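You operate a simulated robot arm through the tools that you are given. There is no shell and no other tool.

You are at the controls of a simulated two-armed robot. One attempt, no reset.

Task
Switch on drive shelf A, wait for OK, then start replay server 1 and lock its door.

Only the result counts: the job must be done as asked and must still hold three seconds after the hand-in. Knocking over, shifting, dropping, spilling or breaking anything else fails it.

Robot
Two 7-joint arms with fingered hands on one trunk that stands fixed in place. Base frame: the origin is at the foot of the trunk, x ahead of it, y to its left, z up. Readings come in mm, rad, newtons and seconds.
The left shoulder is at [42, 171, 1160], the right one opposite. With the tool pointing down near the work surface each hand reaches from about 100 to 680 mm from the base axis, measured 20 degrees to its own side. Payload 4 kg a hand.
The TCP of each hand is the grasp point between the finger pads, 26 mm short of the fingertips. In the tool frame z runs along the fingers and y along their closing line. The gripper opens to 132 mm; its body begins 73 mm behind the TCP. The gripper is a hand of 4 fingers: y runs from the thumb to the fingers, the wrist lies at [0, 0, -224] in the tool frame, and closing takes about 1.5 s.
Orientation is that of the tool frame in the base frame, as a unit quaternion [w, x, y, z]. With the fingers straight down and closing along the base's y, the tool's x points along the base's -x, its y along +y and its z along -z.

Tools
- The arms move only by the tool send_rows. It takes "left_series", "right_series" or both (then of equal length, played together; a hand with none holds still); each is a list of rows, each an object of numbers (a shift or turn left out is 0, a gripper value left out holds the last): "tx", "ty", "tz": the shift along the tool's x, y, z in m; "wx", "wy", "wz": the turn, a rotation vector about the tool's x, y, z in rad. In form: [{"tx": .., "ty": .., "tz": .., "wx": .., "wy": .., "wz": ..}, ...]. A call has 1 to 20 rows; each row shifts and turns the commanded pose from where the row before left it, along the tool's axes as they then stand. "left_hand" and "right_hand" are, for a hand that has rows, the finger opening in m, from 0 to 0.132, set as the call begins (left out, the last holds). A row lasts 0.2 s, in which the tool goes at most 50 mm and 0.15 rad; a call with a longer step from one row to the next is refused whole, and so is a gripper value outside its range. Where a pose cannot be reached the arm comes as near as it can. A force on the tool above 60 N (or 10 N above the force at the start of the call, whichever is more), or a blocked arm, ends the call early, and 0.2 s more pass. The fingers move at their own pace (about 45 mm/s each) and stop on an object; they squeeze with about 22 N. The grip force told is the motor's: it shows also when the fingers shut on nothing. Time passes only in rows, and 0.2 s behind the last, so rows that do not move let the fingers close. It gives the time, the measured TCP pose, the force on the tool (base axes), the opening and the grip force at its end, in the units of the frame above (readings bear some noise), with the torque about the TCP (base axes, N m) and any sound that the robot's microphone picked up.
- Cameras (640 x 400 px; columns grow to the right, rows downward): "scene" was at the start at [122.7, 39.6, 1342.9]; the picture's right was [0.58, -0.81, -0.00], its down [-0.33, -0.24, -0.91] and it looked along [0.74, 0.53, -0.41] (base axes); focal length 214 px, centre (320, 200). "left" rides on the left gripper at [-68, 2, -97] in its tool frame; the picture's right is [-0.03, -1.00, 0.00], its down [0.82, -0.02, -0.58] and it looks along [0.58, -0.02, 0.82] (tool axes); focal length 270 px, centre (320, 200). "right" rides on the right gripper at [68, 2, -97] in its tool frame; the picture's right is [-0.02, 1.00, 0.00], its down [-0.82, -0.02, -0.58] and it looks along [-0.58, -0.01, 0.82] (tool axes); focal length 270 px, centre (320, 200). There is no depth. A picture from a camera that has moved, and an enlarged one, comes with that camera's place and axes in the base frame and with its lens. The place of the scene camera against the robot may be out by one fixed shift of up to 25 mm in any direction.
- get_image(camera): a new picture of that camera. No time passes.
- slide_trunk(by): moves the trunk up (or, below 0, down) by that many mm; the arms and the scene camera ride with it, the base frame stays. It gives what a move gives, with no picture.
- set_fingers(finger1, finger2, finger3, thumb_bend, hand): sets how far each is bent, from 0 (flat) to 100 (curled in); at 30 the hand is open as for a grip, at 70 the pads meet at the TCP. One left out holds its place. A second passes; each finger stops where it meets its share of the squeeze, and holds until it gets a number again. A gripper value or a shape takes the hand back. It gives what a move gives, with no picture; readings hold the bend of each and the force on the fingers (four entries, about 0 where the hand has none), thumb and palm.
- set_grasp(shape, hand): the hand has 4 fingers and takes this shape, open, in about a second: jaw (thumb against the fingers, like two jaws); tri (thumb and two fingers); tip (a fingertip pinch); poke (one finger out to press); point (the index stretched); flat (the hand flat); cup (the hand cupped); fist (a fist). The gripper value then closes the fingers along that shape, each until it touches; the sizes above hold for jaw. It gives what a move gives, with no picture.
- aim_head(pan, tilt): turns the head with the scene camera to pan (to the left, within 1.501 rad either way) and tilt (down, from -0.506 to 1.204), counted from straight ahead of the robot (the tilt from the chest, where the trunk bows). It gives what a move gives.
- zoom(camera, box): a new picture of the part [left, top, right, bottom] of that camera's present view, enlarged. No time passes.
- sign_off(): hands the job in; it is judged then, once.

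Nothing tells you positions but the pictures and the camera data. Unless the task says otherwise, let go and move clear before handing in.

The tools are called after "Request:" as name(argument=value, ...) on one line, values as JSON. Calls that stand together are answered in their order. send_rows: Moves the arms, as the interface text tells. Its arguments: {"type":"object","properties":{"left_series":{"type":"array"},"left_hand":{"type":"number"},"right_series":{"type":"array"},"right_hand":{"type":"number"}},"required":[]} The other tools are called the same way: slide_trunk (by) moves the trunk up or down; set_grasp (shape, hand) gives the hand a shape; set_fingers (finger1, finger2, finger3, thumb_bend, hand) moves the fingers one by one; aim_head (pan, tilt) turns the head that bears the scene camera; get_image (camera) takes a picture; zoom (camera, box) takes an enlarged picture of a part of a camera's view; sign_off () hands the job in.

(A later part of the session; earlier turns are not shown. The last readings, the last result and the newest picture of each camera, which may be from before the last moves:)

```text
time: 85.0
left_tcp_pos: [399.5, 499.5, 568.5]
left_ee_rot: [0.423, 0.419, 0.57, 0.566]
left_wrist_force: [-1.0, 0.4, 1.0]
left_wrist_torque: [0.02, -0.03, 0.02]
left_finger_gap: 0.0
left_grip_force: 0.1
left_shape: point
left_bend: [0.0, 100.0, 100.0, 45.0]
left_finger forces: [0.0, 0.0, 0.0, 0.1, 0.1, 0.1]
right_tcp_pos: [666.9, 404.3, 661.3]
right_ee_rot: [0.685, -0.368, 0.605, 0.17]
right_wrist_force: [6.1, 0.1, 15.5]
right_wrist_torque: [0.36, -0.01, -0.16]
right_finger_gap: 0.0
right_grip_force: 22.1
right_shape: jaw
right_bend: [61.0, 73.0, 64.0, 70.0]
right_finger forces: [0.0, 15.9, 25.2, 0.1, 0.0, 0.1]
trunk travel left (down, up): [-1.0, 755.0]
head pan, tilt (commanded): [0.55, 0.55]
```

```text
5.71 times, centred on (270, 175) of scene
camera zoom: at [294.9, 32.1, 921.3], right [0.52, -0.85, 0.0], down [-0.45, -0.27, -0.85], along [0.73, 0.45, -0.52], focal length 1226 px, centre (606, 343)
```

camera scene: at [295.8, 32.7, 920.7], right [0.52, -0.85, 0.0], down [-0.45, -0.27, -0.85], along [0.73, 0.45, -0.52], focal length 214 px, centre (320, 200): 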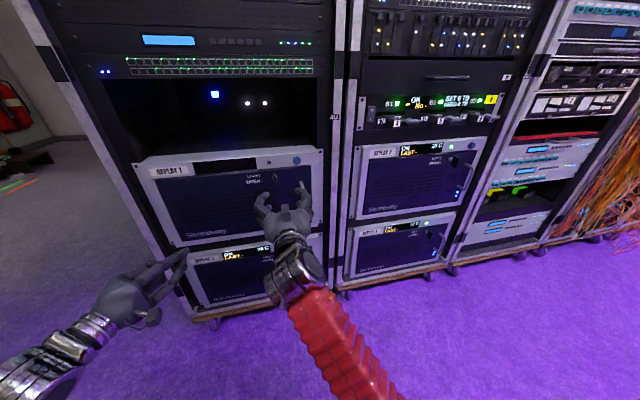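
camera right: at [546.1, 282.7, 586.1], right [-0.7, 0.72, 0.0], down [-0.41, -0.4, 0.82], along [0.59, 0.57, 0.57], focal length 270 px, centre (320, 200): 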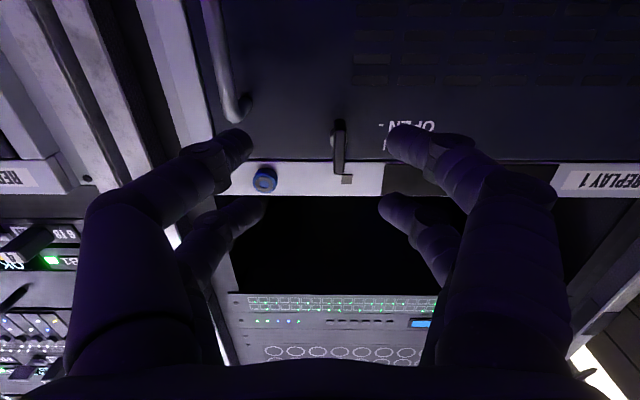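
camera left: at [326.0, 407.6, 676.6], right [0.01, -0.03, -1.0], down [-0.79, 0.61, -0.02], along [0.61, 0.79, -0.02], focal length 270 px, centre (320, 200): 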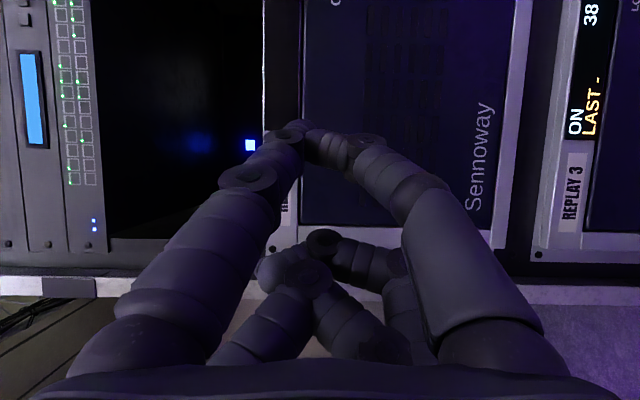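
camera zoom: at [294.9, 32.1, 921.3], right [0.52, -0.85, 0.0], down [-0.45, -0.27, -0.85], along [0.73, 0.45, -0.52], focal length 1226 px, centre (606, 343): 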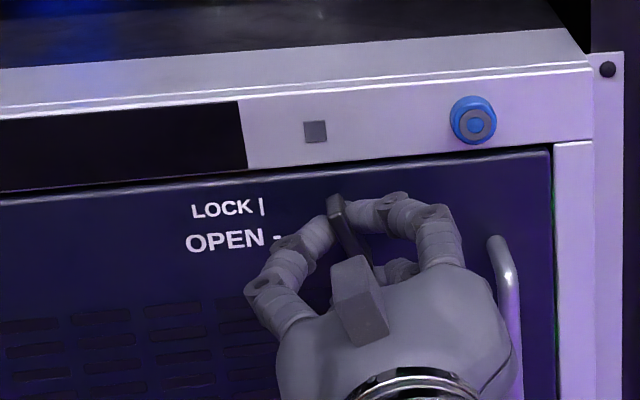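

That's the right direction: the bar turned with the hand by about 17°. I'll continue counter-clockwise in stages toward horizontal.

Request:
send_rows(right_series=[{"tx": -0.0011, "ty": -0.0008, "wz": -0.12}, {"tx": -0.0011, "ty": -0.0008, "wz": -0.12}, {"tx": -0.0011, "ty": -0.0008, "wz": -0.12}, {"tx": -0.0011, "ty": -0.0008, "wz": -0.12}, {"tx": -0.0011, "ty": -0.0008, "wz": -0.12}])

Request:
zoom(camera="right", box=[200, 80, 440, 230])

Request:
zoom(camera="scene", box=[220, 140, 320, 210])

```text
time: 86.2
left_tcp_pos: [399.8, 500.2, 565.8]
left_ee_rot: [0.422, 0.421, 0.57, 0.566]
left_wrist_force: [-0.5, -0.3, -0.4]
left_wrist_torque: [-0.02, -0.01, 0.02]
left_finger_gap: 0.0
left_grip_force: 0.1
left_shape: point
left_bend: [0.0, 100.0, 100.0, 45.0]
left_finger forces: [0.1, 0.0, 0.0, 0.0, 0.0, 0.0]
right_tcp_pos: [667.0, 403.4, 668.1]
right_ee_rot: [0.704, -0.531, 0.469, -0.04]
right_wrist_force: [5.0, -6.3, 4.4]
right_wrist_torque: [0.13, -0.04, -0.22]
right_finger_gap: 0.1
right_grip_force: 21.7
right_shape: jaw
right_bend: [61.0, 73.0, 64.0, 70.0]
right_finger forces: [0.1, 16.8, 25.1, 0.0, 0.0, 0.0]
trunk travel left (down, up): [-1.0, 755.0]
head pan, tilt (commanded): [0.55, 0.55]
```

```text
2.67 times, centred on (320, 155) of right
camera zoom: at [637.1, 297.7, 625.6], right [-0.46, 0.45, -0.77], down [-0.85, 0.03, 0.52], along [0.26, 0.89, 0.37], focal length 721 px, centre (320, 320)
```

zoom: 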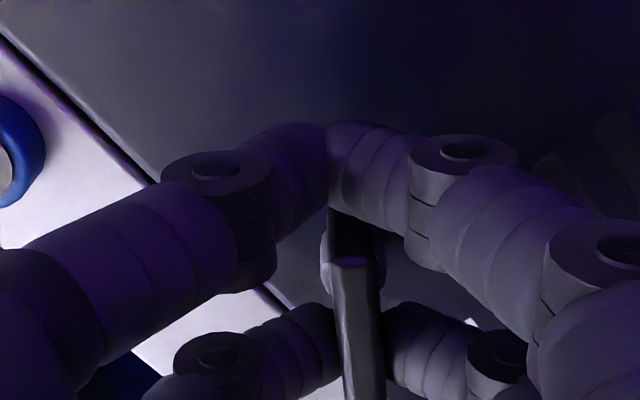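

```text
5.71 times, centred on (270, 175) of scene
camera zoom: at [295.9, 32.2, 920.5], right [0.52, -0.85, 0.0], down [-0.45, -0.27, -0.85], along [0.73, 0.45, -0.52], focal length 1226 px, centre (606, 343)
```

zoom: 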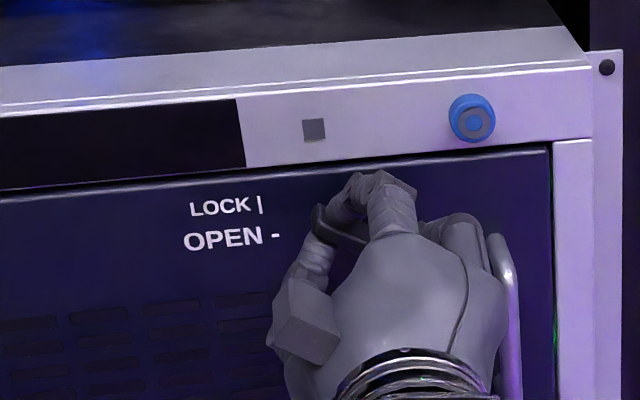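

The latch is past 50° and turning smoothly. I'll continue to horizontal.

Request:
send_rows(right_series=[{"tx": -0.0011, "ty": -0.0008, "wz": -0.12}, {"tx": -0.0011, "ty": -0.0008, "wz": -0.12}, {"tx": -0.0011, "ty": -0.0008, "wz": -0.12}, {"tx": -0.0011, "ty": -0.0008, "wz": -0.12}, {"tx": -0.0011, "ty": -0.0008, "wz": -0.12}, {"tx": -0.0011, "ty": -0.0008, "wz": -0.12}])

Request:
zoom(camera="right", box=[200, 80, 440, 230])

Request:
zoom(camera="scene", box=[220, 140, 320, 210])

```text
time: 87.5
left_tcp_pos: [399.0, 500.7, 568.1]
left_ee_rot: [0.423, 0.42, 0.569, 0.566]
left_wrist_force: [-0.9, 0.3, -0.6]
left_wrist_torque: [0.01, -0.01, 0.03]
left_finger_gap: 0.0
left_grip_force: 0.0
left_shape: point
left_bend: [0.0, 100.0, 100.0, 45.0]
left_finger forces: [0.1, 0.0, 0.0, 0.1, 0.1, 0.0]
right_tcp_pos: [667.0, 400.6, 670.8]
right_ee_rot: [-0.644, 0.663, -0.255, 0.285]
right_wrist_force: [-13.7, 8.5, 16.6]
right_wrist_torque: [0.55, -0.07, 0.36]
right_finger_gap: 0.0
right_grip_force: 21.6
right_shape: jaw
right_bend: [61.0, 74.0, 61.0, 70.0]
right_finger forces: [0.0, 12.8, 28.7, 0.1, 0.1, 0.0]
trunk travel left (down, up): [-1.0, 755.0]
head pan, tilt (commanded): [0.55, 0.55]
```

```text
2.67 times, centred on (320, 155) of right
camera zoom: at [647.2, 286.2, 674.2], right [0.01, -0.02, -1.0], down [-0.99, 0.17, -0.02], along [0.17, 0.99, -0.02], focal length 721 px, centre (320, 320)
```

zoom: 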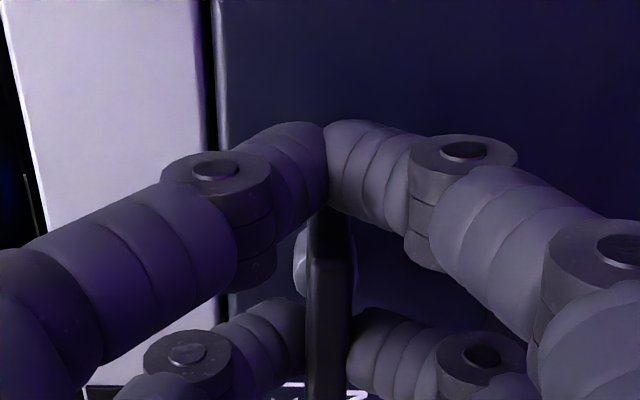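

```text
5.71 times, centred on (270, 175) of scene
camera zoom: at [293.7, 32.6, 921.4], right [0.52, -0.85, 0.0], down [-0.44, -0.27, -0.85], along [0.73, 0.45, -0.52], focal length 1226 px, centre (606, 343)
```

zoom: 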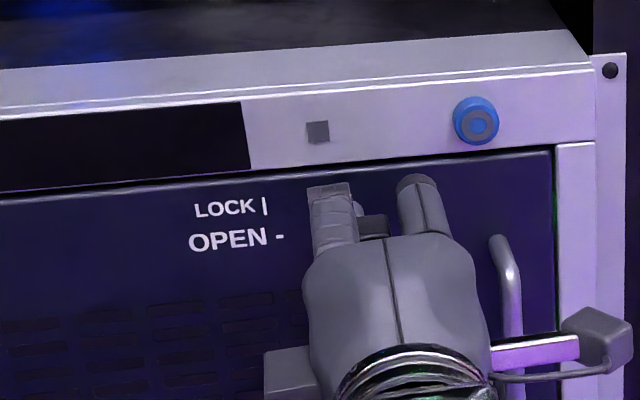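

The latch bar is now horizontal (OPEN). I'll open the fingers and back straight out to confirm.

Request:
send_rows(right_series=[{}, {}, {}, {}, {"tz": -0.01}, {"tz": -0.02}, {"tz": -0.025}, {"tz": -0.025}], right_hand=0.05)

Request:
get_image(camera="right")

Request:
zoom(camera="scene", box=[120, 130, 340, 260])

```text
time: 89.3
left_tcp_pos: [400.5, 501.5, 565.8]
left_ee_rot: [0.423, 0.421, 0.57, 0.566]
left_wrist_force: [0.0, 0.1, 0.1]
left_wrist_torque: [0.0, -0.04, -0.02]
left_finger_gap: 0.2
left_grip_force: 0.0
left_shape: point
left_bend: [0.0, 100.0, 100.0, 45.0]
left_finger forces: [0.1, 0.0, 0.0, 0.1, 0.0, 0.0]
right_tcp_pos: [604.6, 354.5, 676.8]
right_ee_rot: [-0.648, 0.662, -0.248, 0.282]
right_wrist_force: [0.3, 1.1, -1.0]
right_wrist_torque: [0.0, -0.02, 0.02]
right_finger_gap: 49.7
right_grip_force: 0.2
right_shape: jaw
right_bend: [74.0, 74.0, 74.0, 70.0]
right_finger forces: [0.1, 0.1, 0.0, 0.0, 0.1, 0.1]
trunk travel left (down, up): [-1.0, 755.0]
head pan, tilt (commanded): [0.55, 0.55]
```

```text
taken
camera right: at [586.1, 237.0, 678.7], right [0.02, -0.02, -1.0], down [-0.99, 0.15, -0.02], along [0.15, 0.99, -0.01], focal length 270 px, centre (320, 200)
```

right: 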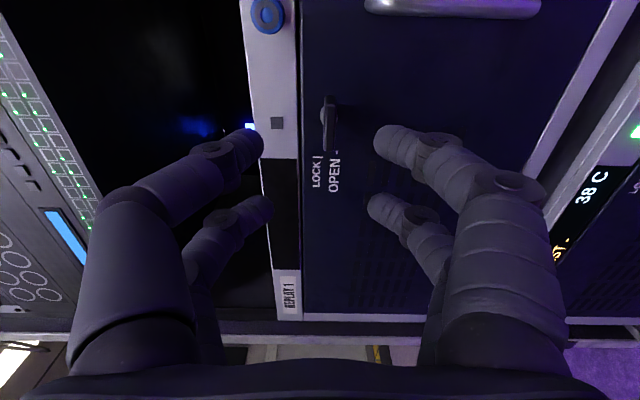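

```text
2.91 times, centred on (230, 195) of scene
camera zoom: at [295.8, 32.9, 920.6], right [0.52, -0.85, 0.0], down [-0.45, -0.27, -0.85], along [0.73, 0.45, -0.52], focal length 624 px, centre (582, 214)
```

zoom: 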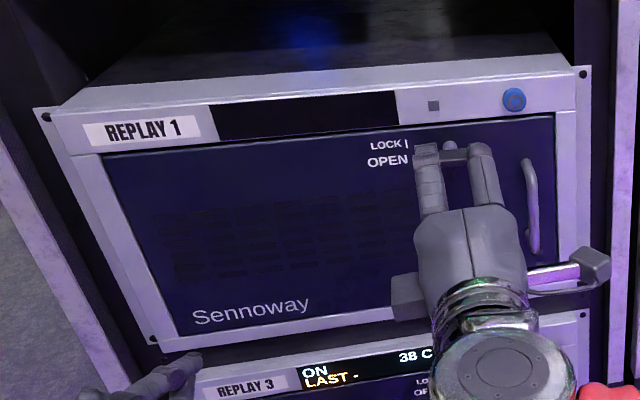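

The latch reads horizontal, so it's open. Next I'll roll the hand back level and line it up with the vertical door handle at about s=256, z≈620.

Request:
send_rows(right_series=[{"wz": 0.142}, {"wz": 0.142}, {"wz": 0.142}, {"wz": 0.142}, {"wz": 0.142}, {"wz": 0.142}, {"wz": 0.142}, {"wz": 0.142}, {"wz": 0.142}, {"wz": 0.142}, {"wz": 0.142}, {}])

Request:
get_image(camera="right")

Request:
zoom(camera="scene", box=[120, 130, 340, 260])

```text
time: 92.0
left_tcp_pos: [398.8, 501.3, 565.9]
left_ee_rot: [0.423, 0.42, 0.57, 0.565]
left_wrist_force: [-1.0, 0.8, -0.5]
left_wrist_torque: [-0.04, 0.01, -0.02]
left_finger_gap: 0.0
left_grip_force: 0.2
left_shape: point
left_bend: [0.0, 100.0, 100.0, 45.0]
left_finger forces: [0.0, 0.0, 0.0, 0.0, 0.0, 0.0]
right_tcp_pos: [613.0, 344.4, 670.9]
right_ee_rot: [0.661, -0.295, 0.645, 0.244]
right_wrist_force: [-0.2, -0.2, -0.5]
right_wrist_torque: [-0.01, 0.01, 0.0]
right_finger_gap: 49.9
right_grip_force: 0.1
right_shape: jaw
right_bend: [74.0, 74.0, 74.0, 70.0]
right_finger forces: [0.0, 0.0, 0.1, 0.1, 0.0, 0.1]
trunk travel left (down, up): [-1.0, 755.0]
head pan, tilt (commanded): [0.55, 0.55]
```

```text
taken
camera right: at [547.0, 273.9, 603.9], right [-0.71, 0.71, -0.05], down [-0.43, -0.38, 0.82], along [0.56, 0.6, 0.57], focal length 270 px, centre (320, 200)
```

right: 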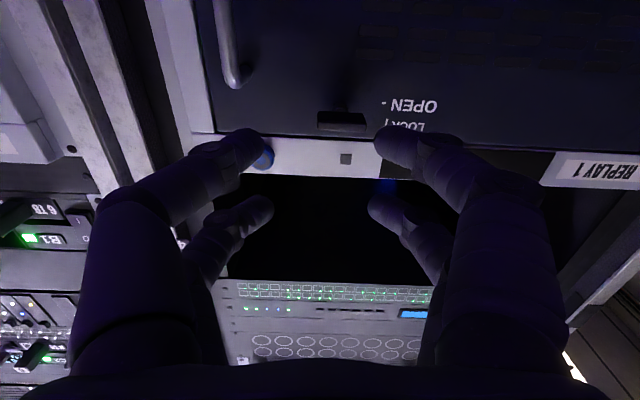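

```text
2.91 times, centred on (230, 195) of scene
camera zoom: at [295.8, 32.8, 920.7], right [0.52, -0.85, 0.0], down [-0.45, -0.27, -0.85], along [0.73, 0.45, -0.52], focal length 624 px, centre (582, 214)
```

zoom: 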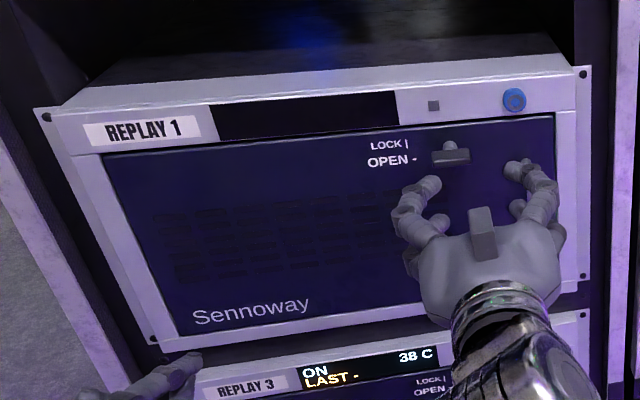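

The latch bar is clearly horizontal now. The handle bar is at s≈250 with its top near z=643, so I'll line the open fingers up with it at z≈612.

Request:
send_rows(right_series=[{"tx": 0.0148, "ty": -0.0148, "tz": 0.004, "wz": 0.019}, {"tx": 0.0148, "ty": -0.0148, "tz": 0.004, "wz": 0.019}, {"tx": 0.0148, "ty": -0.0148, "tz": 0.004, "wz": 0.019}, {"tx": 0.0148, "ty": -0.0148, "tz": 0.004, "wz": 0.019}, {}, {}])

Request:
get_image(camera="right")

Request:
get_image(camera="scene")

```text
time: 93.3
left_tcp_pos: [398.9, 500.8, 566.6]
left_ee_rot: [0.423, 0.421, 0.57, 0.565]
left_wrist_force: [0.6, -0.6, -0.2]
left_wrist_torque: [-0.01, -0.04, -0.03]
left_finger_gap: 0.1
left_grip_force: 0.2
left_shape: point
left_bend: [0.0, 100.0, 100.0, 45.0]
left_finger forces: [0.1, 0.0, 0.0, 0.0, 0.0, 0.0]
right_tcp_pos: [657.8, 324.0, 621.0]
right_ee_rot: [0.649, -0.268, 0.655, 0.281]
right_wrist_force: [-0.4, -0.2, -0.5]
right_wrist_torque: [-0.01, 0.02, -0.01]
right_finger_gap: 49.8
right_grip_force: 0.1
right_shape: jaw
right_bend: [74.0, 74.0, 74.0, 70.0]
right_finger forces: [0.0, 0.0, 0.0, 0.0, 0.0, 0.0]
trunk travel left (down, up): [-1.0, 755.0]
head pan, tilt (commanded): [0.55, 0.55]
```

```text
taken
camera right: at [588.2, 256.8, 552.2], right [-0.72, 0.7, 0.04], down [-0.38, -0.44, 0.82], along [0.59, 0.57, 0.58], focal length 270 px, centre (320, 200)
```

right: 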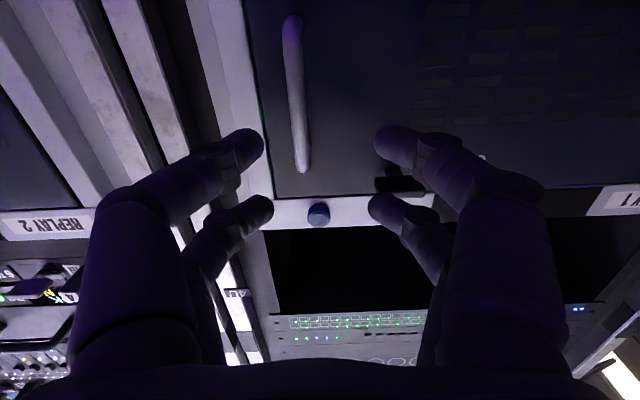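

```text
taken
camera scene: at [295.8, 32.8, 920.6], right [0.52, -0.85, 0.0], down [-0.45, -0.27, -0.85], along [0.73, 0.45, -0.52], focal length 214 px, centre (320, 200)
```

scene: 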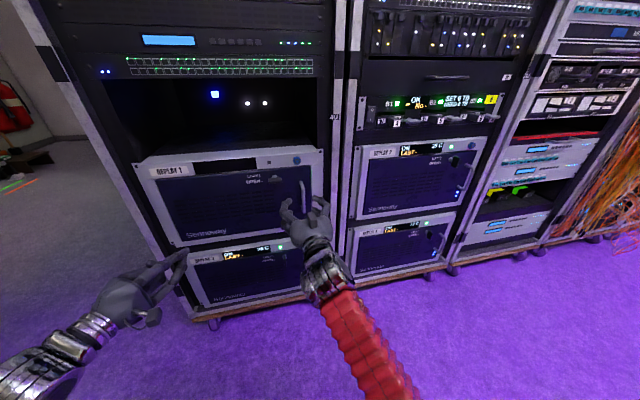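

The handle runs from z≈556 to 646 at s≈249. I'll shift 12 mm right and move in toward it.

Request:
send_rows(right_series=[{"tx": 0.0055, "ty": -0.0065, "tz": 0.01, "wz": -0.01}, {"tx": 0.0055, "ty": -0.006, "tz": 0.01, "wz": -0.01}, {"tz": 0.015}, {"tz": 0.015}, {}, {}])

Request:
get_image(camera="right")

```text
time: 94.8
left_tcp_pos: [400.7, 500.6, 565.9]
left_ee_rot: [0.423, 0.42, 0.57, 0.565]
left_wrist_force: [0.8, 0.5, 0.0]
left_wrist_torque: [0.04, 0.0, 0.02]
left_finger_gap: 0.3
left_grip_force: 0.0
left_shape: point
left_bend: [0.0, 100.0, 100.0, 44.0]
left_finger forces: [0.0, 0.0, 0.0, 0.1, 0.0, 0.0]
right_tcp_pos: [702.6, 349.7, 606.6]
right_ee_rot: [0.651, -0.276, 0.652, 0.274]
right_wrist_force: [1.0, 0.5, 0.5]
right_wrist_torque: [-0.04, 0.03, -0.02]
right_finger_gap: 50.0
right_grip_force: 0.0
right_shape: jaw
right_bend: [74.0, 74.0, 74.0, 70.0]
right_finger forces: [0.1, 0.0, 0.0, 0.0, 0.0, 0.1]
trunk travel left (down, up): [-1.0, 755.0]
head pan, tilt (commanded): [0.55, 0.55]
```

```text
taken
camera right: at [633.6, 282.2, 540.0], right [-0.72, 0.7, 0.02], down [-0.39, -0.43, 0.82], along [0.58, 0.58, 0.58], focal length 270 px, centre (320, 200)
```

right: 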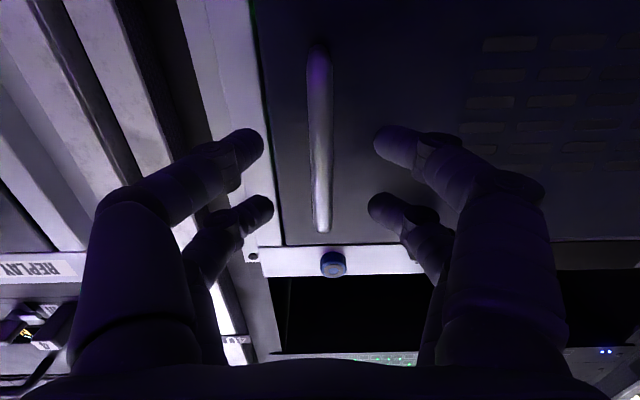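

The handle is centred between the fingers. I'll move the last 23 mm in and close on it.

Request:
send_rows(right_series=[{"tz": 0.008}, {"tz": 0.008}, {"tz": 0.007}, {}])

Request:
get_image(camera="right")

Request:
send_rows(right_series=[{}, {}, {}, {}, {}, {}], right_hand=0.0)

Request:
get_image(camera="right")

```text
time: 95.8
left_tcp_pos: [400.1, 500.5, 566.6]
left_ee_rot: [0.423, 0.42, 0.57, 0.565]
left_wrist_force: [-0.8, 0.7, 1.2]
left_wrist_torque: [-0.01, 0.03, 0.01]
left_finger_gap: 0.0
left_grip_force: 0.1
left_shape: point
left_bend: [0.0, 100.0, 100.0, 45.0]
left_finger forces: [0.0, 0.0, 0.0, 0.0, 0.1, 0.0]
right_tcp_pos: [720.9, 364.1, 606.2]
right_ee_rot: [0.652, -0.276, 0.653, 0.27]
right_wrist_force: [0.0, -0.7, -0.4]
right_wrist_torque: [-0.05, -0.04, -0.02]
right_finger_gap: 49.7
right_grip_force: 0.0
right_shape: jaw
right_bend: [74.0, 74.0, 74.0, 70.0]
right_finger forces: [0.0, 0.0, 0.1, 0.1, 0.1, 0.0]
trunk travel left (down, up): [-1.0, 755.0]
head pan, tilt (commanded): [0.55, 0.55]
```

```text
taken
camera right: at [652.8, 295.7, 539.2], right [-0.71, 0.7, 0.02], down [-0.39, -0.42, 0.82], along [0.58, 0.58, 0.57], focal length 270 px, centre (320, 200)
```

right: 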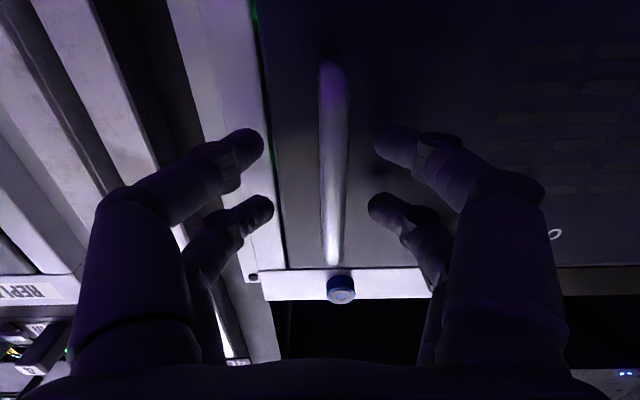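

```text
time: 97.2
left_tcp_pos: [399.6, 501.0, 566.7]
left_ee_rot: [0.422, 0.42, 0.571, 0.566]
left_wrist_force: [-0.8, -0.5, 0.6]
left_wrist_torque: [-0.03, 0.03, 0.02]
left_finger_gap: 0.0
left_grip_force: 0.1
left_shape: point
left_bend: [0.0, 100.0, 100.0, 45.0]
left_finger forces: [0.1, 0.0, 0.0, 0.0, 0.0, 0.0]
right_tcp_pos: [719.8, 362.7, 606.0]
right_ee_rot: [0.651, -0.276, 0.653, 0.271]
right_wrist_force: [0.4, -0.4, 0.6]
right_wrist_torque: [0.02, -0.02, 0.01]
right_finger_gap: 0.0
right_grip_force: 22.4
right_shape: jaw
right_bend: [62.0, 62.0, 62.0, 70.0]
right_finger forces: [0.1, 0.1, 0.0, 0.0, 0.1, 0.0]
trunk travel left (down, up): [-1.0, 755.0]
head pan, tilt (commanded): [0.55, 0.55]
```

```text
taken
camera right: at [651.8, 296.0, 538.1], right [-0.71, 0.7, 0.02], down [-0.39, -0.42, 0.82], along [0.58, 0.58, 0.57], focal length 270 px, centre (320, 200)
```

right: 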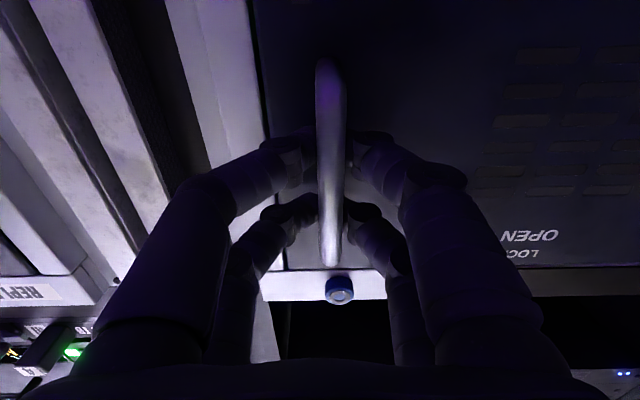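

The fingers have closed behind the bar, so it's hooked securely. I'll pull the door along its hinge arc, turning the hand with it, for about 12° first.

Request:
send_rows(right_series=[{"tz": -0.005}, {"ty": 0.0023, "tz": -0.0129, "wx": 0.035}, {"ty": 0.0023, "tz": -0.0129, "wx": 0.035}, {"ty": 0.0023, "tz": -0.0129, "wx": 0.035}, {"ty": 0.0023, "tz": -0.0129, "wx": 0.035}, {"ty": 0.0023, "tz": -0.0129, "wx": 0.035}, {"ty": 0.0023, "tz": -0.0129, "wx": 0.035}])

Request:
get_image(camera="scene")

Request:
zoom(camera="scene", box=[120, 130, 340, 260])

Request:
get_image(camera="right")

```text
time: 98.8
left_tcp_pos: [398.8, 501.6, 565.9]
left_ee_rot: [0.424, 0.419, 0.57, 0.565]
left_wrist_force: [-0.8, -0.2, 0.1]
left_wrist_torque: [0.0, 0.03, -0.01]
left_finger_gap: 0.0
left_grip_force: 0.1
left_shape: point
left_bend: [0.0, 100.0, 100.0, 45.0]
left_finger forces: [0.1, 0.0, 0.0, 0.0, 0.0, 0.0]
right_tcp_pos: [659.9, 311.2, 606.3]
right_ee_rot: [0.686, -0.215, 0.669, 0.187]
right_wrist_force: [-12.3, 24.1, 9.9]
right_wrist_torque: [0.31, 0.21, -0.04]
right_finger_gap: 0.0
right_grip_force: 22.3
right_shape: jaw
right_bend: [63.0, 62.0, 65.0, 69.0]
right_finger forces: [15.1, 8.2, 0.1, 0.0, 0.0, 0.0]
trunk travel left (down, up): [-1.0, 755.0]
head pan, tilt (commanded): [0.55, 0.55]
```

```text
taken
camera scene: at [294.3, 33.8, 921.4], right [0.52, -0.85, 0.0], down [-0.44, -0.27, -0.85], along [0.73, 0.45, -0.52], focal length 214 px, centre (320, 200)
```

scene: 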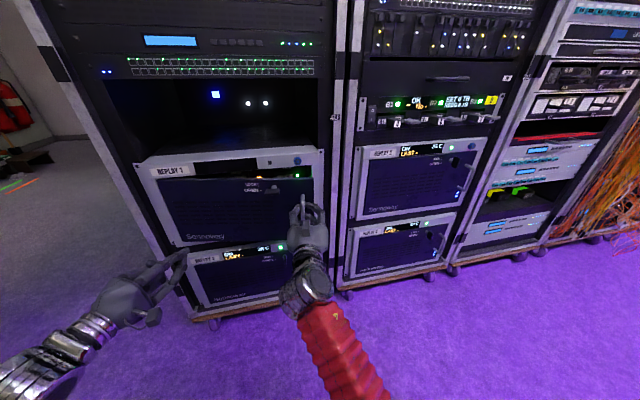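

```text
2.91 times, centred on (230, 195) of scene
camera zoom: at [294.3, 33.8, 921.4], right [0.52, -0.85, 0.0], down [-0.44, -0.27, -0.85], along [0.73, 0.45, -0.52], focal length 624 px, centre (582, 214)
```

zoom: 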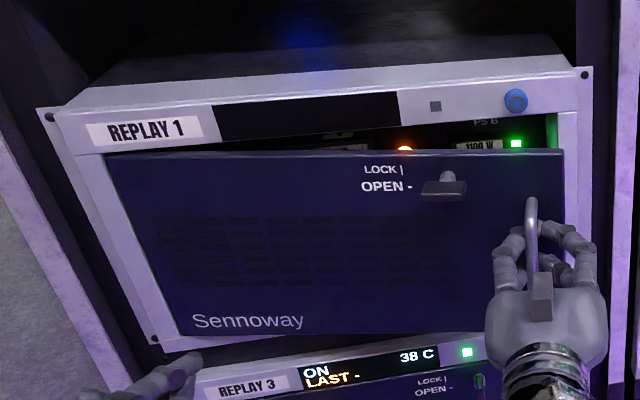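

```text
taken
camera right: at [580.6, 257.6, 538.0], right [-0.54, 0.84, -0.02], down [-0.5, -0.31, 0.81], along [0.67, 0.45, 0.59], focal length 270 px, centre (320, 200)
```

right: 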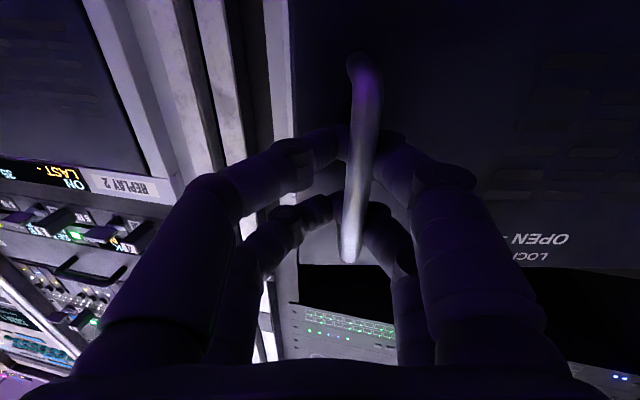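

The door is opening, and inside I can see a power supply labelled "PS B 1100 W" with a green light plus an orange light. The handle is pushing the hand left a little, so I'll follow the arc with more leftward shift.

Request:
send_rows(right_series=[{"ty": 0.005, "tz": -0.0129, "wx": 0.035}, {"ty": 0.005, "tz": -0.0129, "wx": 0.035}, {"ty": 0.004, "tz": -0.0129, "wx": 0.035}, {"ty": 0.004, "tz": -0.0129, "wx": 0.035}, {"ty": 0.003, "tz": -0.0129, "wx": 0.035}, {"ty": 0.003, "tz": -0.0129, "wx": 0.035}, {"ty": 0.003, "tz": -0.0129, "wx": 0.035}, {"ty": 0.003, "tz": -0.0129, "wx": 0.035}])

Request:
zoom(camera="scene", box=[120, 130, 340, 260])

```text
time: 100.8
left_tcp_pos: [400.5, 500.7, 567.3]
left_ee_rot: [0.423, 0.42, 0.57, 0.566]
left_wrist_force: [0.0, 0.4, 0.0]
left_wrist_torque: [0.01, 0.0, 0.04]
left_finger_gap: 0.1
left_grip_force: 0.0
left_shape: point
left_bend: [0.0, 100.0, 100.0, 45.0]
left_finger forces: [0.0, 0.0, 0.1, 0.1, 0.0, 0.0]
right_tcp_pos: [552.7, 286.9, 587.5]
right_ee_rot: [0.699, -0.117, 0.7, 0.085]
right_wrist_force: [0.1, 2.3, 8.0]
right_wrist_torque: [0.14, -0.13, 0.03]
right_finger_gap: 0.0
right_grip_force: 21.9
right_shape: jaw
right_bend: [62.0, 62.0, 65.0, 68.0]
right_finger forces: [0.1, 0.1, 0.0, 0.0, 0.0, 0.0]
trunk travel left (down, up): [-1.0, 755.0]
head pan, tilt (commanded): [0.55, 0.55]
stopped in row 8 (right hand): the arm was blocked; the commanded pose is now the measured one
```

```text
2.91 times, centred on (230, 195) of scene
camera zoom: at [295.1, 32.5, 921.0], right [0.52, -0.85, 0.0], down [-0.45, -0.27, -0.85], along [0.73, 0.45, -0.52], focal length 624 px, centre (582, 214)
```

zoom: 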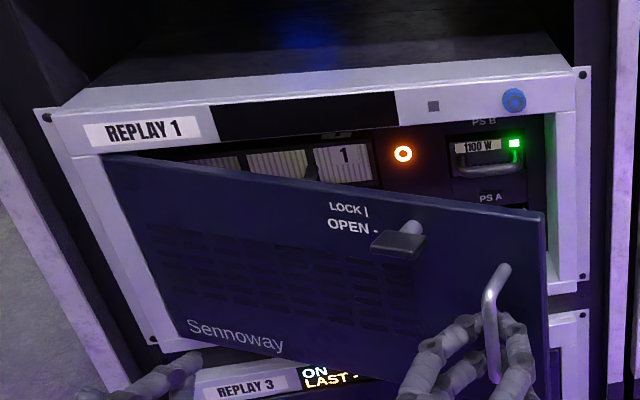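

The door is about 27° open, and I can see an orange-ringed power button inside between the filter and the power supplies. The right arm blocks when pulling further, so I'll yaw the hand around the bar, let go, and move the left hand clear of the door's swing.

Request:
send_rows(right_series=[{"wx": -0.1}, {"wx": -0.1}, {"wx": -0.1}, {"wx": -0.1}, {}, {}], left_series=[{"tx": 0.0153, "ty": 0.0266, "tz": -0.01}, {"tx": 0.0153, "ty": 0.0266, "tz": -0.01}, {"tx": 0.0153, "ty": 0.0266, "tz": -0.01}, {"tx": 0.0153, "ty": 0.0266, "tz": -0.01}, {"tx": 0.0153, "ty": 0.0266, "tz": -0.01}, {}])

Request:
get_image(camera="scene")

Request:
get_image(camera="right")

```text
time: 102.2
left_tcp_pos: [331.0, 569.0, 692.7]
left_ee_rot: [0.423, 0.42, 0.571, 0.564]
left_wrist_force: [0.8, 0.4, 0.3]
left_wrist_torque: [-0.02, -0.01, 0.02]
left_finger_gap: 0.0
left_grip_force: 0.0
left_shape: point
left_bend: [0.0, 100.0, 100.0, 45.0]
left_finger forces: [0.0, 0.0, 0.0, 0.1, 0.1, 0.1]
left hand out of reach, approached as far as the arm can: row 1, 2
right_tcp_pos: [551.8, 287.7, 587.9]
right_ee_rot: [0.661, -0.252, 0.67, 0.225]
right_wrist_force: [1.3, -2.5, 2.7]
right_wrist_torque: [-0.03, -0.04, -0.01]
right_finger_gap: 0.0
right_grip_force: 21.9
right_shape: jaw
right_bend: [62.0, 62.0, 65.0, 68.0]
right_finger forces: [0.0, 0.1, 0.0, 0.1, 0.0, 0.0]
trunk travel left (down, up): [-1.0, 755.0]
head pan, tilt (commanded): [0.55, 0.55]
```

```text
taken
camera scene: at [295.5, 32.6, 920.7], right [0.52, -0.85, 0.0], down [-0.45, -0.27, -0.85], along [0.73, 0.45, -0.52], focal length 214 px, centre (320, 200)
```

scene: 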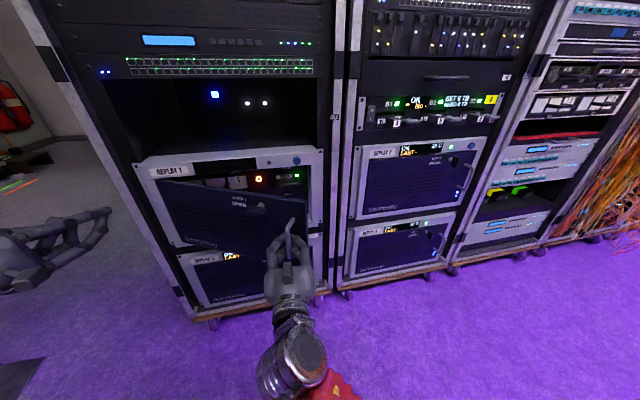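

```text
taken
camera right: at [476.2, 225.5, 523.2], right [-0.63, 0.77, -0.01], down [-0.43, -0.35, 0.83], along [0.64, 0.53, 0.56], focal length 270 px, centre (320, 200)
```

right: 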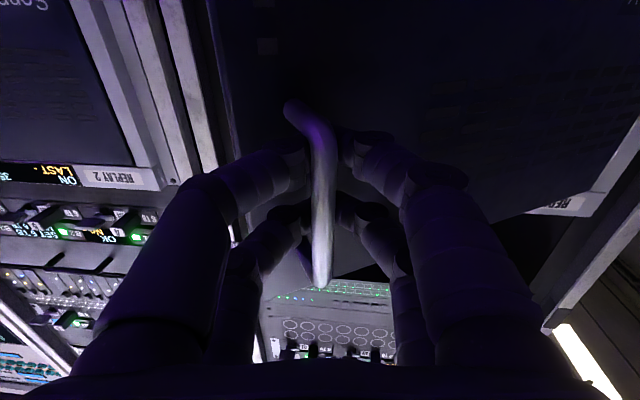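

The hand turned to about 39° yaw with the bar still hooked, leaving more room by my body. I'll try pulling the door further along the arc in this attitude.

Request:
send_rows(right_series=[{"ty": 0.0073, "tz": -0.011, "wx": -0.02}, {"ty": 0.0078, "tz": -0.0107, "wx": -0.02}, {"ty": 0.0083, "tz": -0.0104, "wx": -0.02}, {"ty": 0.0088, "tz": -0.01, "wx": -0.02}, {"ty": 0.0092, "tz": -0.0096, "wx": -0.02}, {"ty": 0.0096, "tz": -0.0092, "wx": -0.02}])

Request:
get_image(camera="scene")

```text
time: 103.5
left_tcp_pos: [330.7, 569.9, 694.5]
left_ee_rot: [0.423, 0.42, 0.57, 0.565]
left_wrist_force: [0.3, -0.3, 0.2]
left_wrist_torque: [0.01, 0.0, 0.01]
left_finger_gap: 0.0
left_grip_force: 0.0
left_shape: point
left_bend: [0.0, 100.0, 100.0, 45.0]
left_finger forces: [0.0, 0.0, 0.0, 0.0, 0.1, 0.0]
right_tcp_pos: [470.5, 285.7, 588.0]
right_ee_rot: [0.645, -0.291, 0.655, 0.265]
right_wrist_force: [1.0, -2.8, 4.6]
right_wrist_torque: [-0.08, -0.05, -0.07]
right_finger_gap: 0.0
right_grip_force: 21.9
right_shape: jaw
right_bend: [62.0, 62.0, 65.0, 68.0]
right_finger forces: [0.0, 0.1, 0.1, 0.0, 0.3, 0.1]
trunk travel left (down, up): [-1.0, 755.0]
head pan, tilt (commanded): [0.55, 0.55]
```

```text
taken
camera scene: at [295.4, 32.6, 920.8], right [0.52, -0.85, 0.0], down [-0.45, -0.27, -0.85], along [0.73, 0.45, -0.52], focal length 214 px, centre (320, 200)
```

scene: 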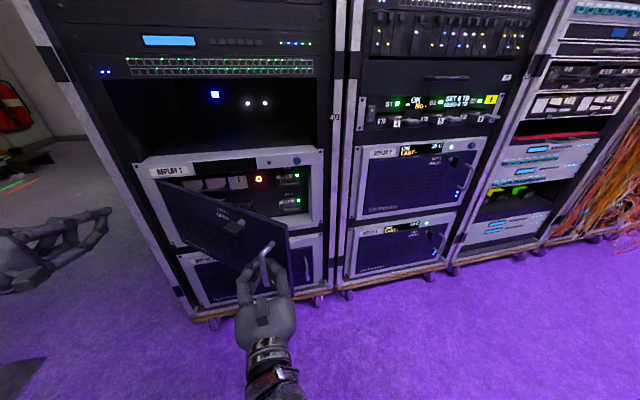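

That worked and the door is near 40°. I'll keep pulling along the arc while yawing the hand left so the wrist stays away from my chest.

Request:
send_rows(right_series=[{"ty": 0.0116, "tz": -0.0086, "wx": -0.06}, {"ty": 0.0124, "tz": -0.0075, "wx": -0.06}, {"ty": 0.0131, "tz": -0.0062, "wx": -0.06}, {"ty": 0.0136, "tz": -0.0049, "wx": -0.06}, {"ty": 0.0141, "tz": -0.0036, "wx": -0.06}])

Request:
get_image(camera="scene")

Request:
get_image(camera="right")

```text
time: 104.8
left_tcp_pos: [331.6, 568.9, 693.9]
left_ee_rot: [0.423, 0.42, 0.57, 0.566]
left_wrist_force: [0.2, 0.3, 0.2]
left_wrist_torque: [-0.03, -0.02, -0.01]
left_finger_gap: 0.0
left_grip_force: 0.0
left_shape: point
left_bend: [0.0, 100.0, 100.0, 45.0]
left_finger forces: [0.1, 0.1, 0.1, 0.1, 0.1, 0.0]
right_tcp_pos: [401.3, 299.2, 588.5]
right_ee_rot: [0.594, -0.384, 0.608, 0.36]
right_wrist_force: [-1.3, -6.4, 8.0]
right_wrist_torque: [-0.22, -0.07, -0.08]
right_finger_gap: 0.2
right_grip_force: 22.4
right_shape: jaw
right_bend: [62.0, 62.0, 65.0, 68.0]
right_finger forces: [0.0, 0.0, 0.1, 0.0, 8.8, 0.0]
trunk travel left (down, up): [-1.0, 755.0]
head pan, tilt (commanded): [0.55, 0.55]
```

```text
taken
camera scene: at [295.1, 32.3, 921.0], right [0.52, -0.85, 0.0], down [-0.45, -0.27, -0.85], along [0.73, 0.45, -0.52], focal length 214 px, centre (320, 200)
```

scene: 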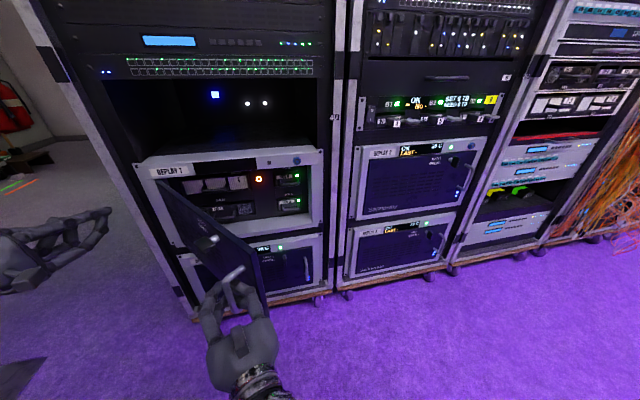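

```text
taken
camera right: at [356.3, 212.1, 523.7], right [-0.89, 0.45, 0.01], down [-0.24, -0.49, 0.84], along [0.38, 0.75, 0.55], focal length 270 px, centre (320, 200)
```

right: 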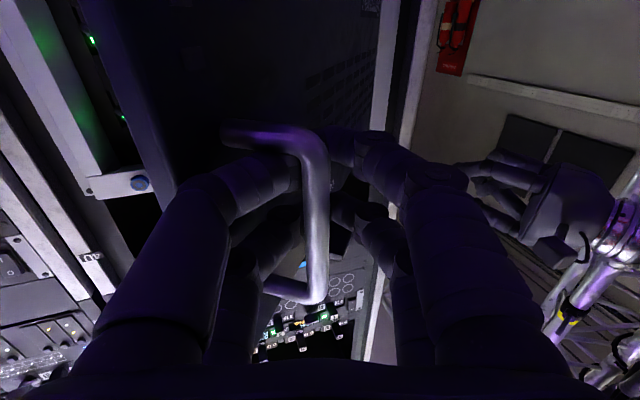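

The door is around 53° open and the inside is visible. I'll zoom in to read it.

Request:
zoom(camera="scene", box=[155, 150, 330, 250])

Request:
zoom(camera="scene", box=[220, 160, 320, 225])

```text
3.66 times, centred on (242, 200) of scene
camera zoom: at [295.1, 32.3, 921.0], right [0.52, -0.85, 0.0], down [-0.45, -0.27, -0.85], along [0.73, 0.45, -0.52], focal length 784 px, centre (603, 200)
```

zoom: 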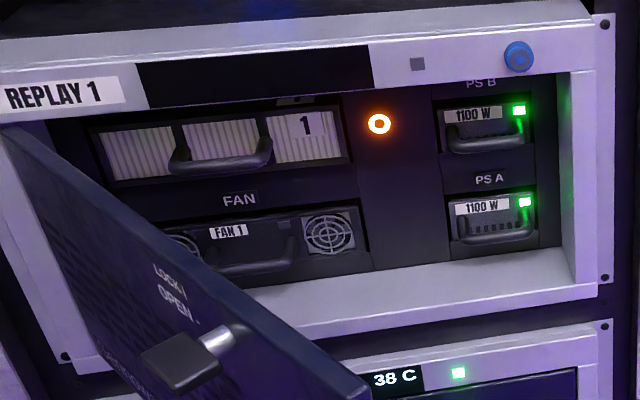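

```text
6.15 times, centred on (270, 192) of scene
camera zoom: at [295.1, 32.3, 921.0], right [0.52, -0.85, 0.0], down [-0.45, -0.27, -0.85], along [0.73, 0.45, -0.52], focal length 1320 px, centre (628, 246)
```

zoom: 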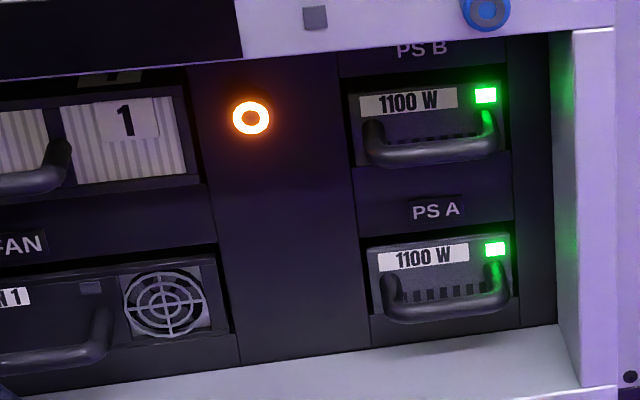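

The inside shows filter 1, fan 1, both 1100 W supplies green, and an orange standby ring that must be the power button. The door looks open enough for the right arm, so I'll let go of the handle and back the hand out.

Request:
send_rows(right_series=[{}, {}, {}, {}, {"tz": -0.01}, {"tz": -0.015}, {"tz": -0.02}, {"tz": -0.02}], right_hand=0.045)

Request:
get_image(camera="scene")

Request:
get_image(camera="right")

```text
time: 106.5
left_tcp_pos: [331.2, 569.5, 693.3]
left_ee_rot: [0.423, 0.42, 0.57, 0.566]
left_wrist_force: [-0.5, -0.3, 0.1]
left_wrist_torque: [0.01, 0.0, 0.01]
left_finger_gap: 0.0
left_grip_force: 0.0
left_shape: point
left_bend: [0.0, 100.0, 100.0, 45.0]
left_finger forces: [0.0, 0.1, 0.0, 0.0, 0.1, 0.0]
right_tcp_pos: [371.9, 240.9, 589.6]
right_ee_rot: [0.593, -0.385, 0.609, 0.359]
right_wrist_force: [0.3, 1.3, 0.0]
right_wrist_torque: [-0.01, -0.01, -0.02]
right_finger_gap: 44.8
right_grip_force: 0.1
right_shape: jaw
right_bend: [74.0, 74.0, 73.0, 70.0]
right_finger forces: [0.1, 0.0, 0.0, 0.0, 0.1, 0.0]
trunk travel left (down, up): [-1.0, 755.0]
head pan, tilt (commanded): [0.55, 0.55]
```

```text
taken
camera scene: at [295.6, 32.9, 920.7], right [0.52, -0.85, 0.0], down [-0.45, -0.27, -0.85], along [0.73, 0.45, -0.52], focal length 214 px, centre (320, 200)
```

scene: 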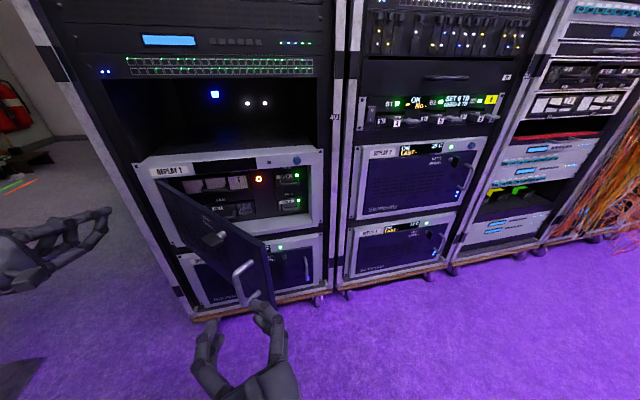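

```text
taken
camera right: at [327.4, 153.4, 525.4], right [-0.89, 0.45, 0.01], down [-0.24, -0.49, 0.84], along [0.38, 0.75, 0.55], focal length 270 px, centre (320, 200)
```

right: 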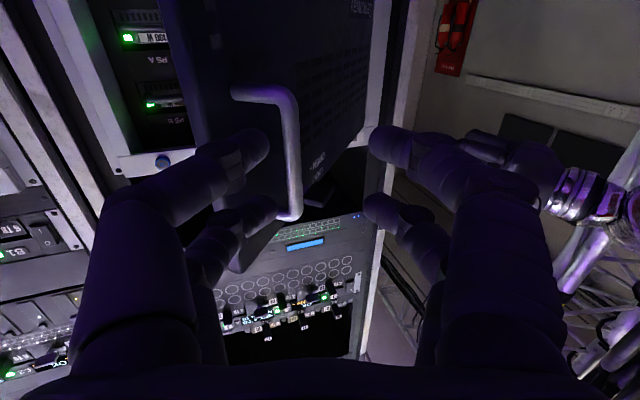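

The door stays where I left it. I'll zoom the right camera on the interior to get the recess depth and the power button's position.

Request:
zoom(camera="right", box=[90, 0, 290, 180])

Request:
zoom(camera="scene", box=[220, 160, 320, 225])

```text
2.22 times, centred on (190, 90) of right
camera zoom: at [327.4, 153.4, 525.4], right [-0.89, 0.45, 0.01], down [-0.24, -0.49, 0.84], along [0.38, 0.75, 0.55], focal length 601 px, centre (609, 444)
```

zoom: 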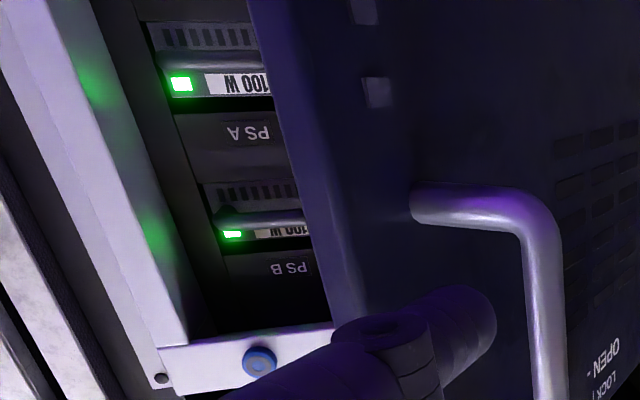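

```text
6.15 times, centred on (270, 192) of scene
camera zoom: at [295.6, 32.9, 920.7], right [0.52, -0.85, 0.0], down [-0.45, -0.27, -0.85], along [0.73, 0.45, -0.52], focal length 1320 px, centre (628, 246)
```

zoom: 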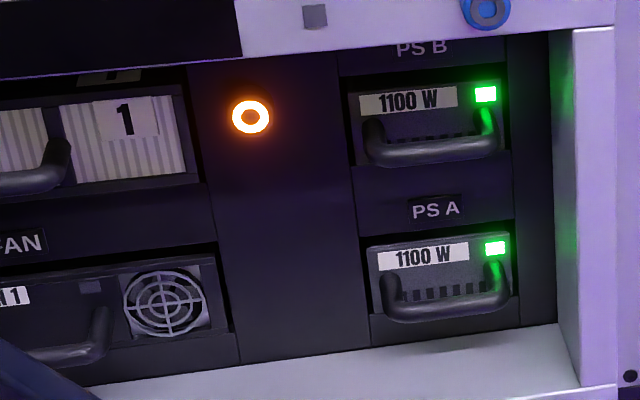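

The recess panel is near n≈873 with the power button around (703, 531, 633), and the bezel's lower edge is at z≈690. I'll move the right hand around the outside of the door's free edge and re-form the pointing finger.

Request:
send_rows(right_series=[{"tx": -0.0122, "ty": -0.0195, "tz": -0.0147}, {"tx": -0.0122, "ty": -0.0195, "tz": -0.0147}, {"tx": -0.0122, "ty": -0.0195, "tz": -0.0147}, {"tx": -0.0122, "ty": -0.0195, "tz": -0.0147}, {"tx": -0.0122, "ty": -0.0195, "tz": -0.0147}])

Request:
set_fingers(hand="right", finger1=40, finger2=100, finger3=100, thumb_bend=100)

Request:
set_grasp(shape="point", hand="right")

Request:
send_rows(right_series=[{"wz": 0.14}, {"wz": 0.14}, {"wz": 0.14}, {"wz": 0.14}, {"wz": 0.14}, {"wz": 0.14}, {"wz": 0.14}, {"wz": 0.14}, {"wz": 0.14}, {"wz": 0.14}, {"wz": 0.14}])

Request:
get_image(camera="scene")

Request:
get_image(camera="right")

```text
time: 107.8
left_tcp_pos: [330.3, 569.8, 693.9]
left_ee_rot: [0.423, 0.42, 0.57, 0.565]
left_wrist_force: [-0.4, -0.6, 0.3]
left_wrist_torque: [-0.01, 0.01, 0.02]
left_finger_gap: 0.1
left_grip_force: 0.0
left_shape: point
left_bend: [0.0, 100.0, 100.0, 44.0]
left_finger forces: [0.1, 0.0, 0.1, 0.0, 0.1, 0.1]
right_tcp_pos: [432.6, 142.6, 652.9]
right_ee_rot: [0.594, -0.384, 0.609, 0.359]
right_wrist_force: [-0.3, -0.6, 1.1]
right_wrist_torque: [0.02, 0.02, 0.02]
right_finger_gap: 44.9
right_grip_force: 0.2
right_shape: jaw
right_bend: [74.0, 74.0, 73.0, 70.0]
right_finger forces: [0.1, 0.1, 0.0, 0.0, 0.0, 0.1]
right hand out of reach, approached as far as the arm can: row 5
trunk travel left (down, up): [-1.0, 755.0]
head pan, tilt (commanded): [0.55, 0.55]
```

```text
time: 108.8
left_tcp_pos: [330.2, 569.9, 694.6]
left_ee_rot: [0.423, 0.42, 0.57, 0.565]
left_wrist_force: [0.2, 0.0, 0.4]
left_wrist_torque: [-0.01, 0.01, 0.0]
left_finger_gap: 0.2
left_grip_force: 0.0
left_shape: point
left_bend: [0.0, 100.0, 100.0, 45.0]
left_finger forces: [0.0, 0.0, 0.0, 0.0, 0.1, 0.0]
right_tcp_pos: [432.6, 142.2, 652.9]
right_ee_rot: [0.594, -0.384, 0.608, 0.36]
right_wrist_force: [-0.4, -0.1, -0.2]
right_wrist_torque: [0.0, 0.02, 0.03]
right_finger_gap: 38.7
right_grip_force: 0.1
right_shape: fingers
right_bend: [40.0, 88.0, 87.0, 100.0]
right_finger forces: [0.0, 0.0, 0.1, 0.0, 0.0, 0.1]
trunk travel left (down, up): [-1.0, 755.0]
head pan, tilt (commanded): [0.55, 0.55]
```

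```text
time: 109.7
left_tcp_pos: [331.2, 570.6, 694.5]
left_ee_rot: [0.423, 0.42, 0.57, 0.565]
left_wrist_force: [0.3, 0.0, -0.1]
left_wrist_torque: [0.01, 0.04, 0.02]
left_finger_gap: 0.0
left_grip_force: 0.1
left_shape: point
left_bend: [0.0, 100.0, 100.0, 45.0]
left_finger forces: [0.0, 0.0, 0.0, 0.1, 0.1, 0.1]
right_tcp_pos: [432.9, 141.6, 653.2]
right_ee_rot: [0.594, -0.384, 0.609, 0.359]
right_wrist_force: [-0.9, -0.5, 0.8]
right_wrist_torque: [0.03, -0.02, 0.0]
right_finger_gap: 0.0
right_grip_force: 0.1
right_shape: point
right_bend: [0.0, 100.0, 100.0, 91.0]
right_finger forces: [0.0, 0.0, 0.0, 0.0, 0.0, 0.0]
trunk travel left (down, up): [-1.0, 755.0]
head pan, tilt (commanded): [0.55, 0.55]
```

```text
time: 112.0
left_tcp_pos: [331.5, 569.3, 693.5]
left_ee_rot: [0.423, 0.42, 0.57, 0.565]
left_wrist_force: [0.1, 0.0, 0.9]
left_wrist_torque: [0.02, 0.02, 0.01]
left_finger_gap: 0.0
left_grip_force: 0.0
left_shape: point
left_bend: [0.0, 100.0, 100.0, 45.0]
left_finger forces: [0.1, 0.0, 0.0, 0.0, 0.1, 0.0]
right_tcp_pos: [432.1, 142.0, 651.4]
right_ee_rot: [0.176, 0.15, 0.704, 0.672]
right_wrist_force: [-0.2, -0.2, 0.7]
right_wrist_torque: [0.0, -0.04, -0.01]
right_finger_gap: 0.1
right_grip_force: 0.1
right_shape: point
right_bend: [0.0, 100.0, 100.0, 48.0]
right_finger forces: [0.1, 0.0, 0.0, 0.0, 0.0, 0.1]
trunk travel left (down, up): [-1.0, 755.0]
head pan, tilt (commanded): [0.55, 0.55]
```

```text
taken
camera scene: at [295.6, 32.7, 920.7], right [0.52, -0.85, 0.0], down [-0.45, -0.27, -0.85], along [0.73, 0.45, -0.52], focal length 214 px, centre (320, 200)
```

scene: 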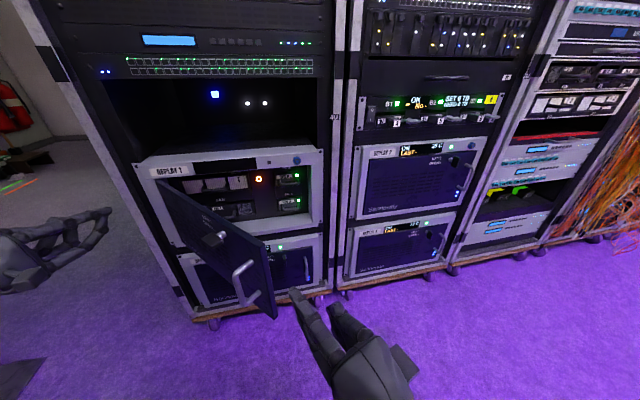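

```text
taken
camera right: at [328.6, 86.0, 654.4], right [0.0, 0.04, 1.0], down [0.47, -0.88, 0.04], along [0.88, 0.47, -0.02], focal length 270 px, centre (320, 200)
```

right: 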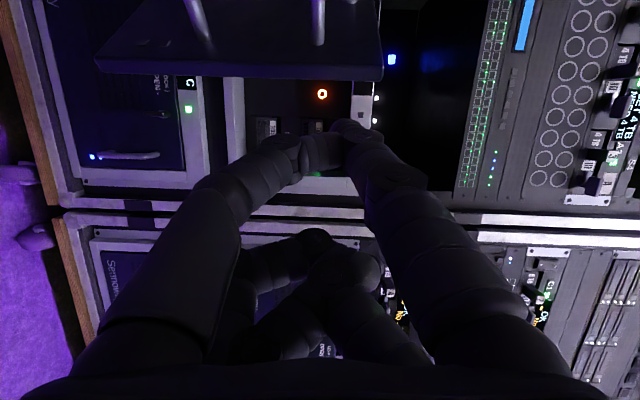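

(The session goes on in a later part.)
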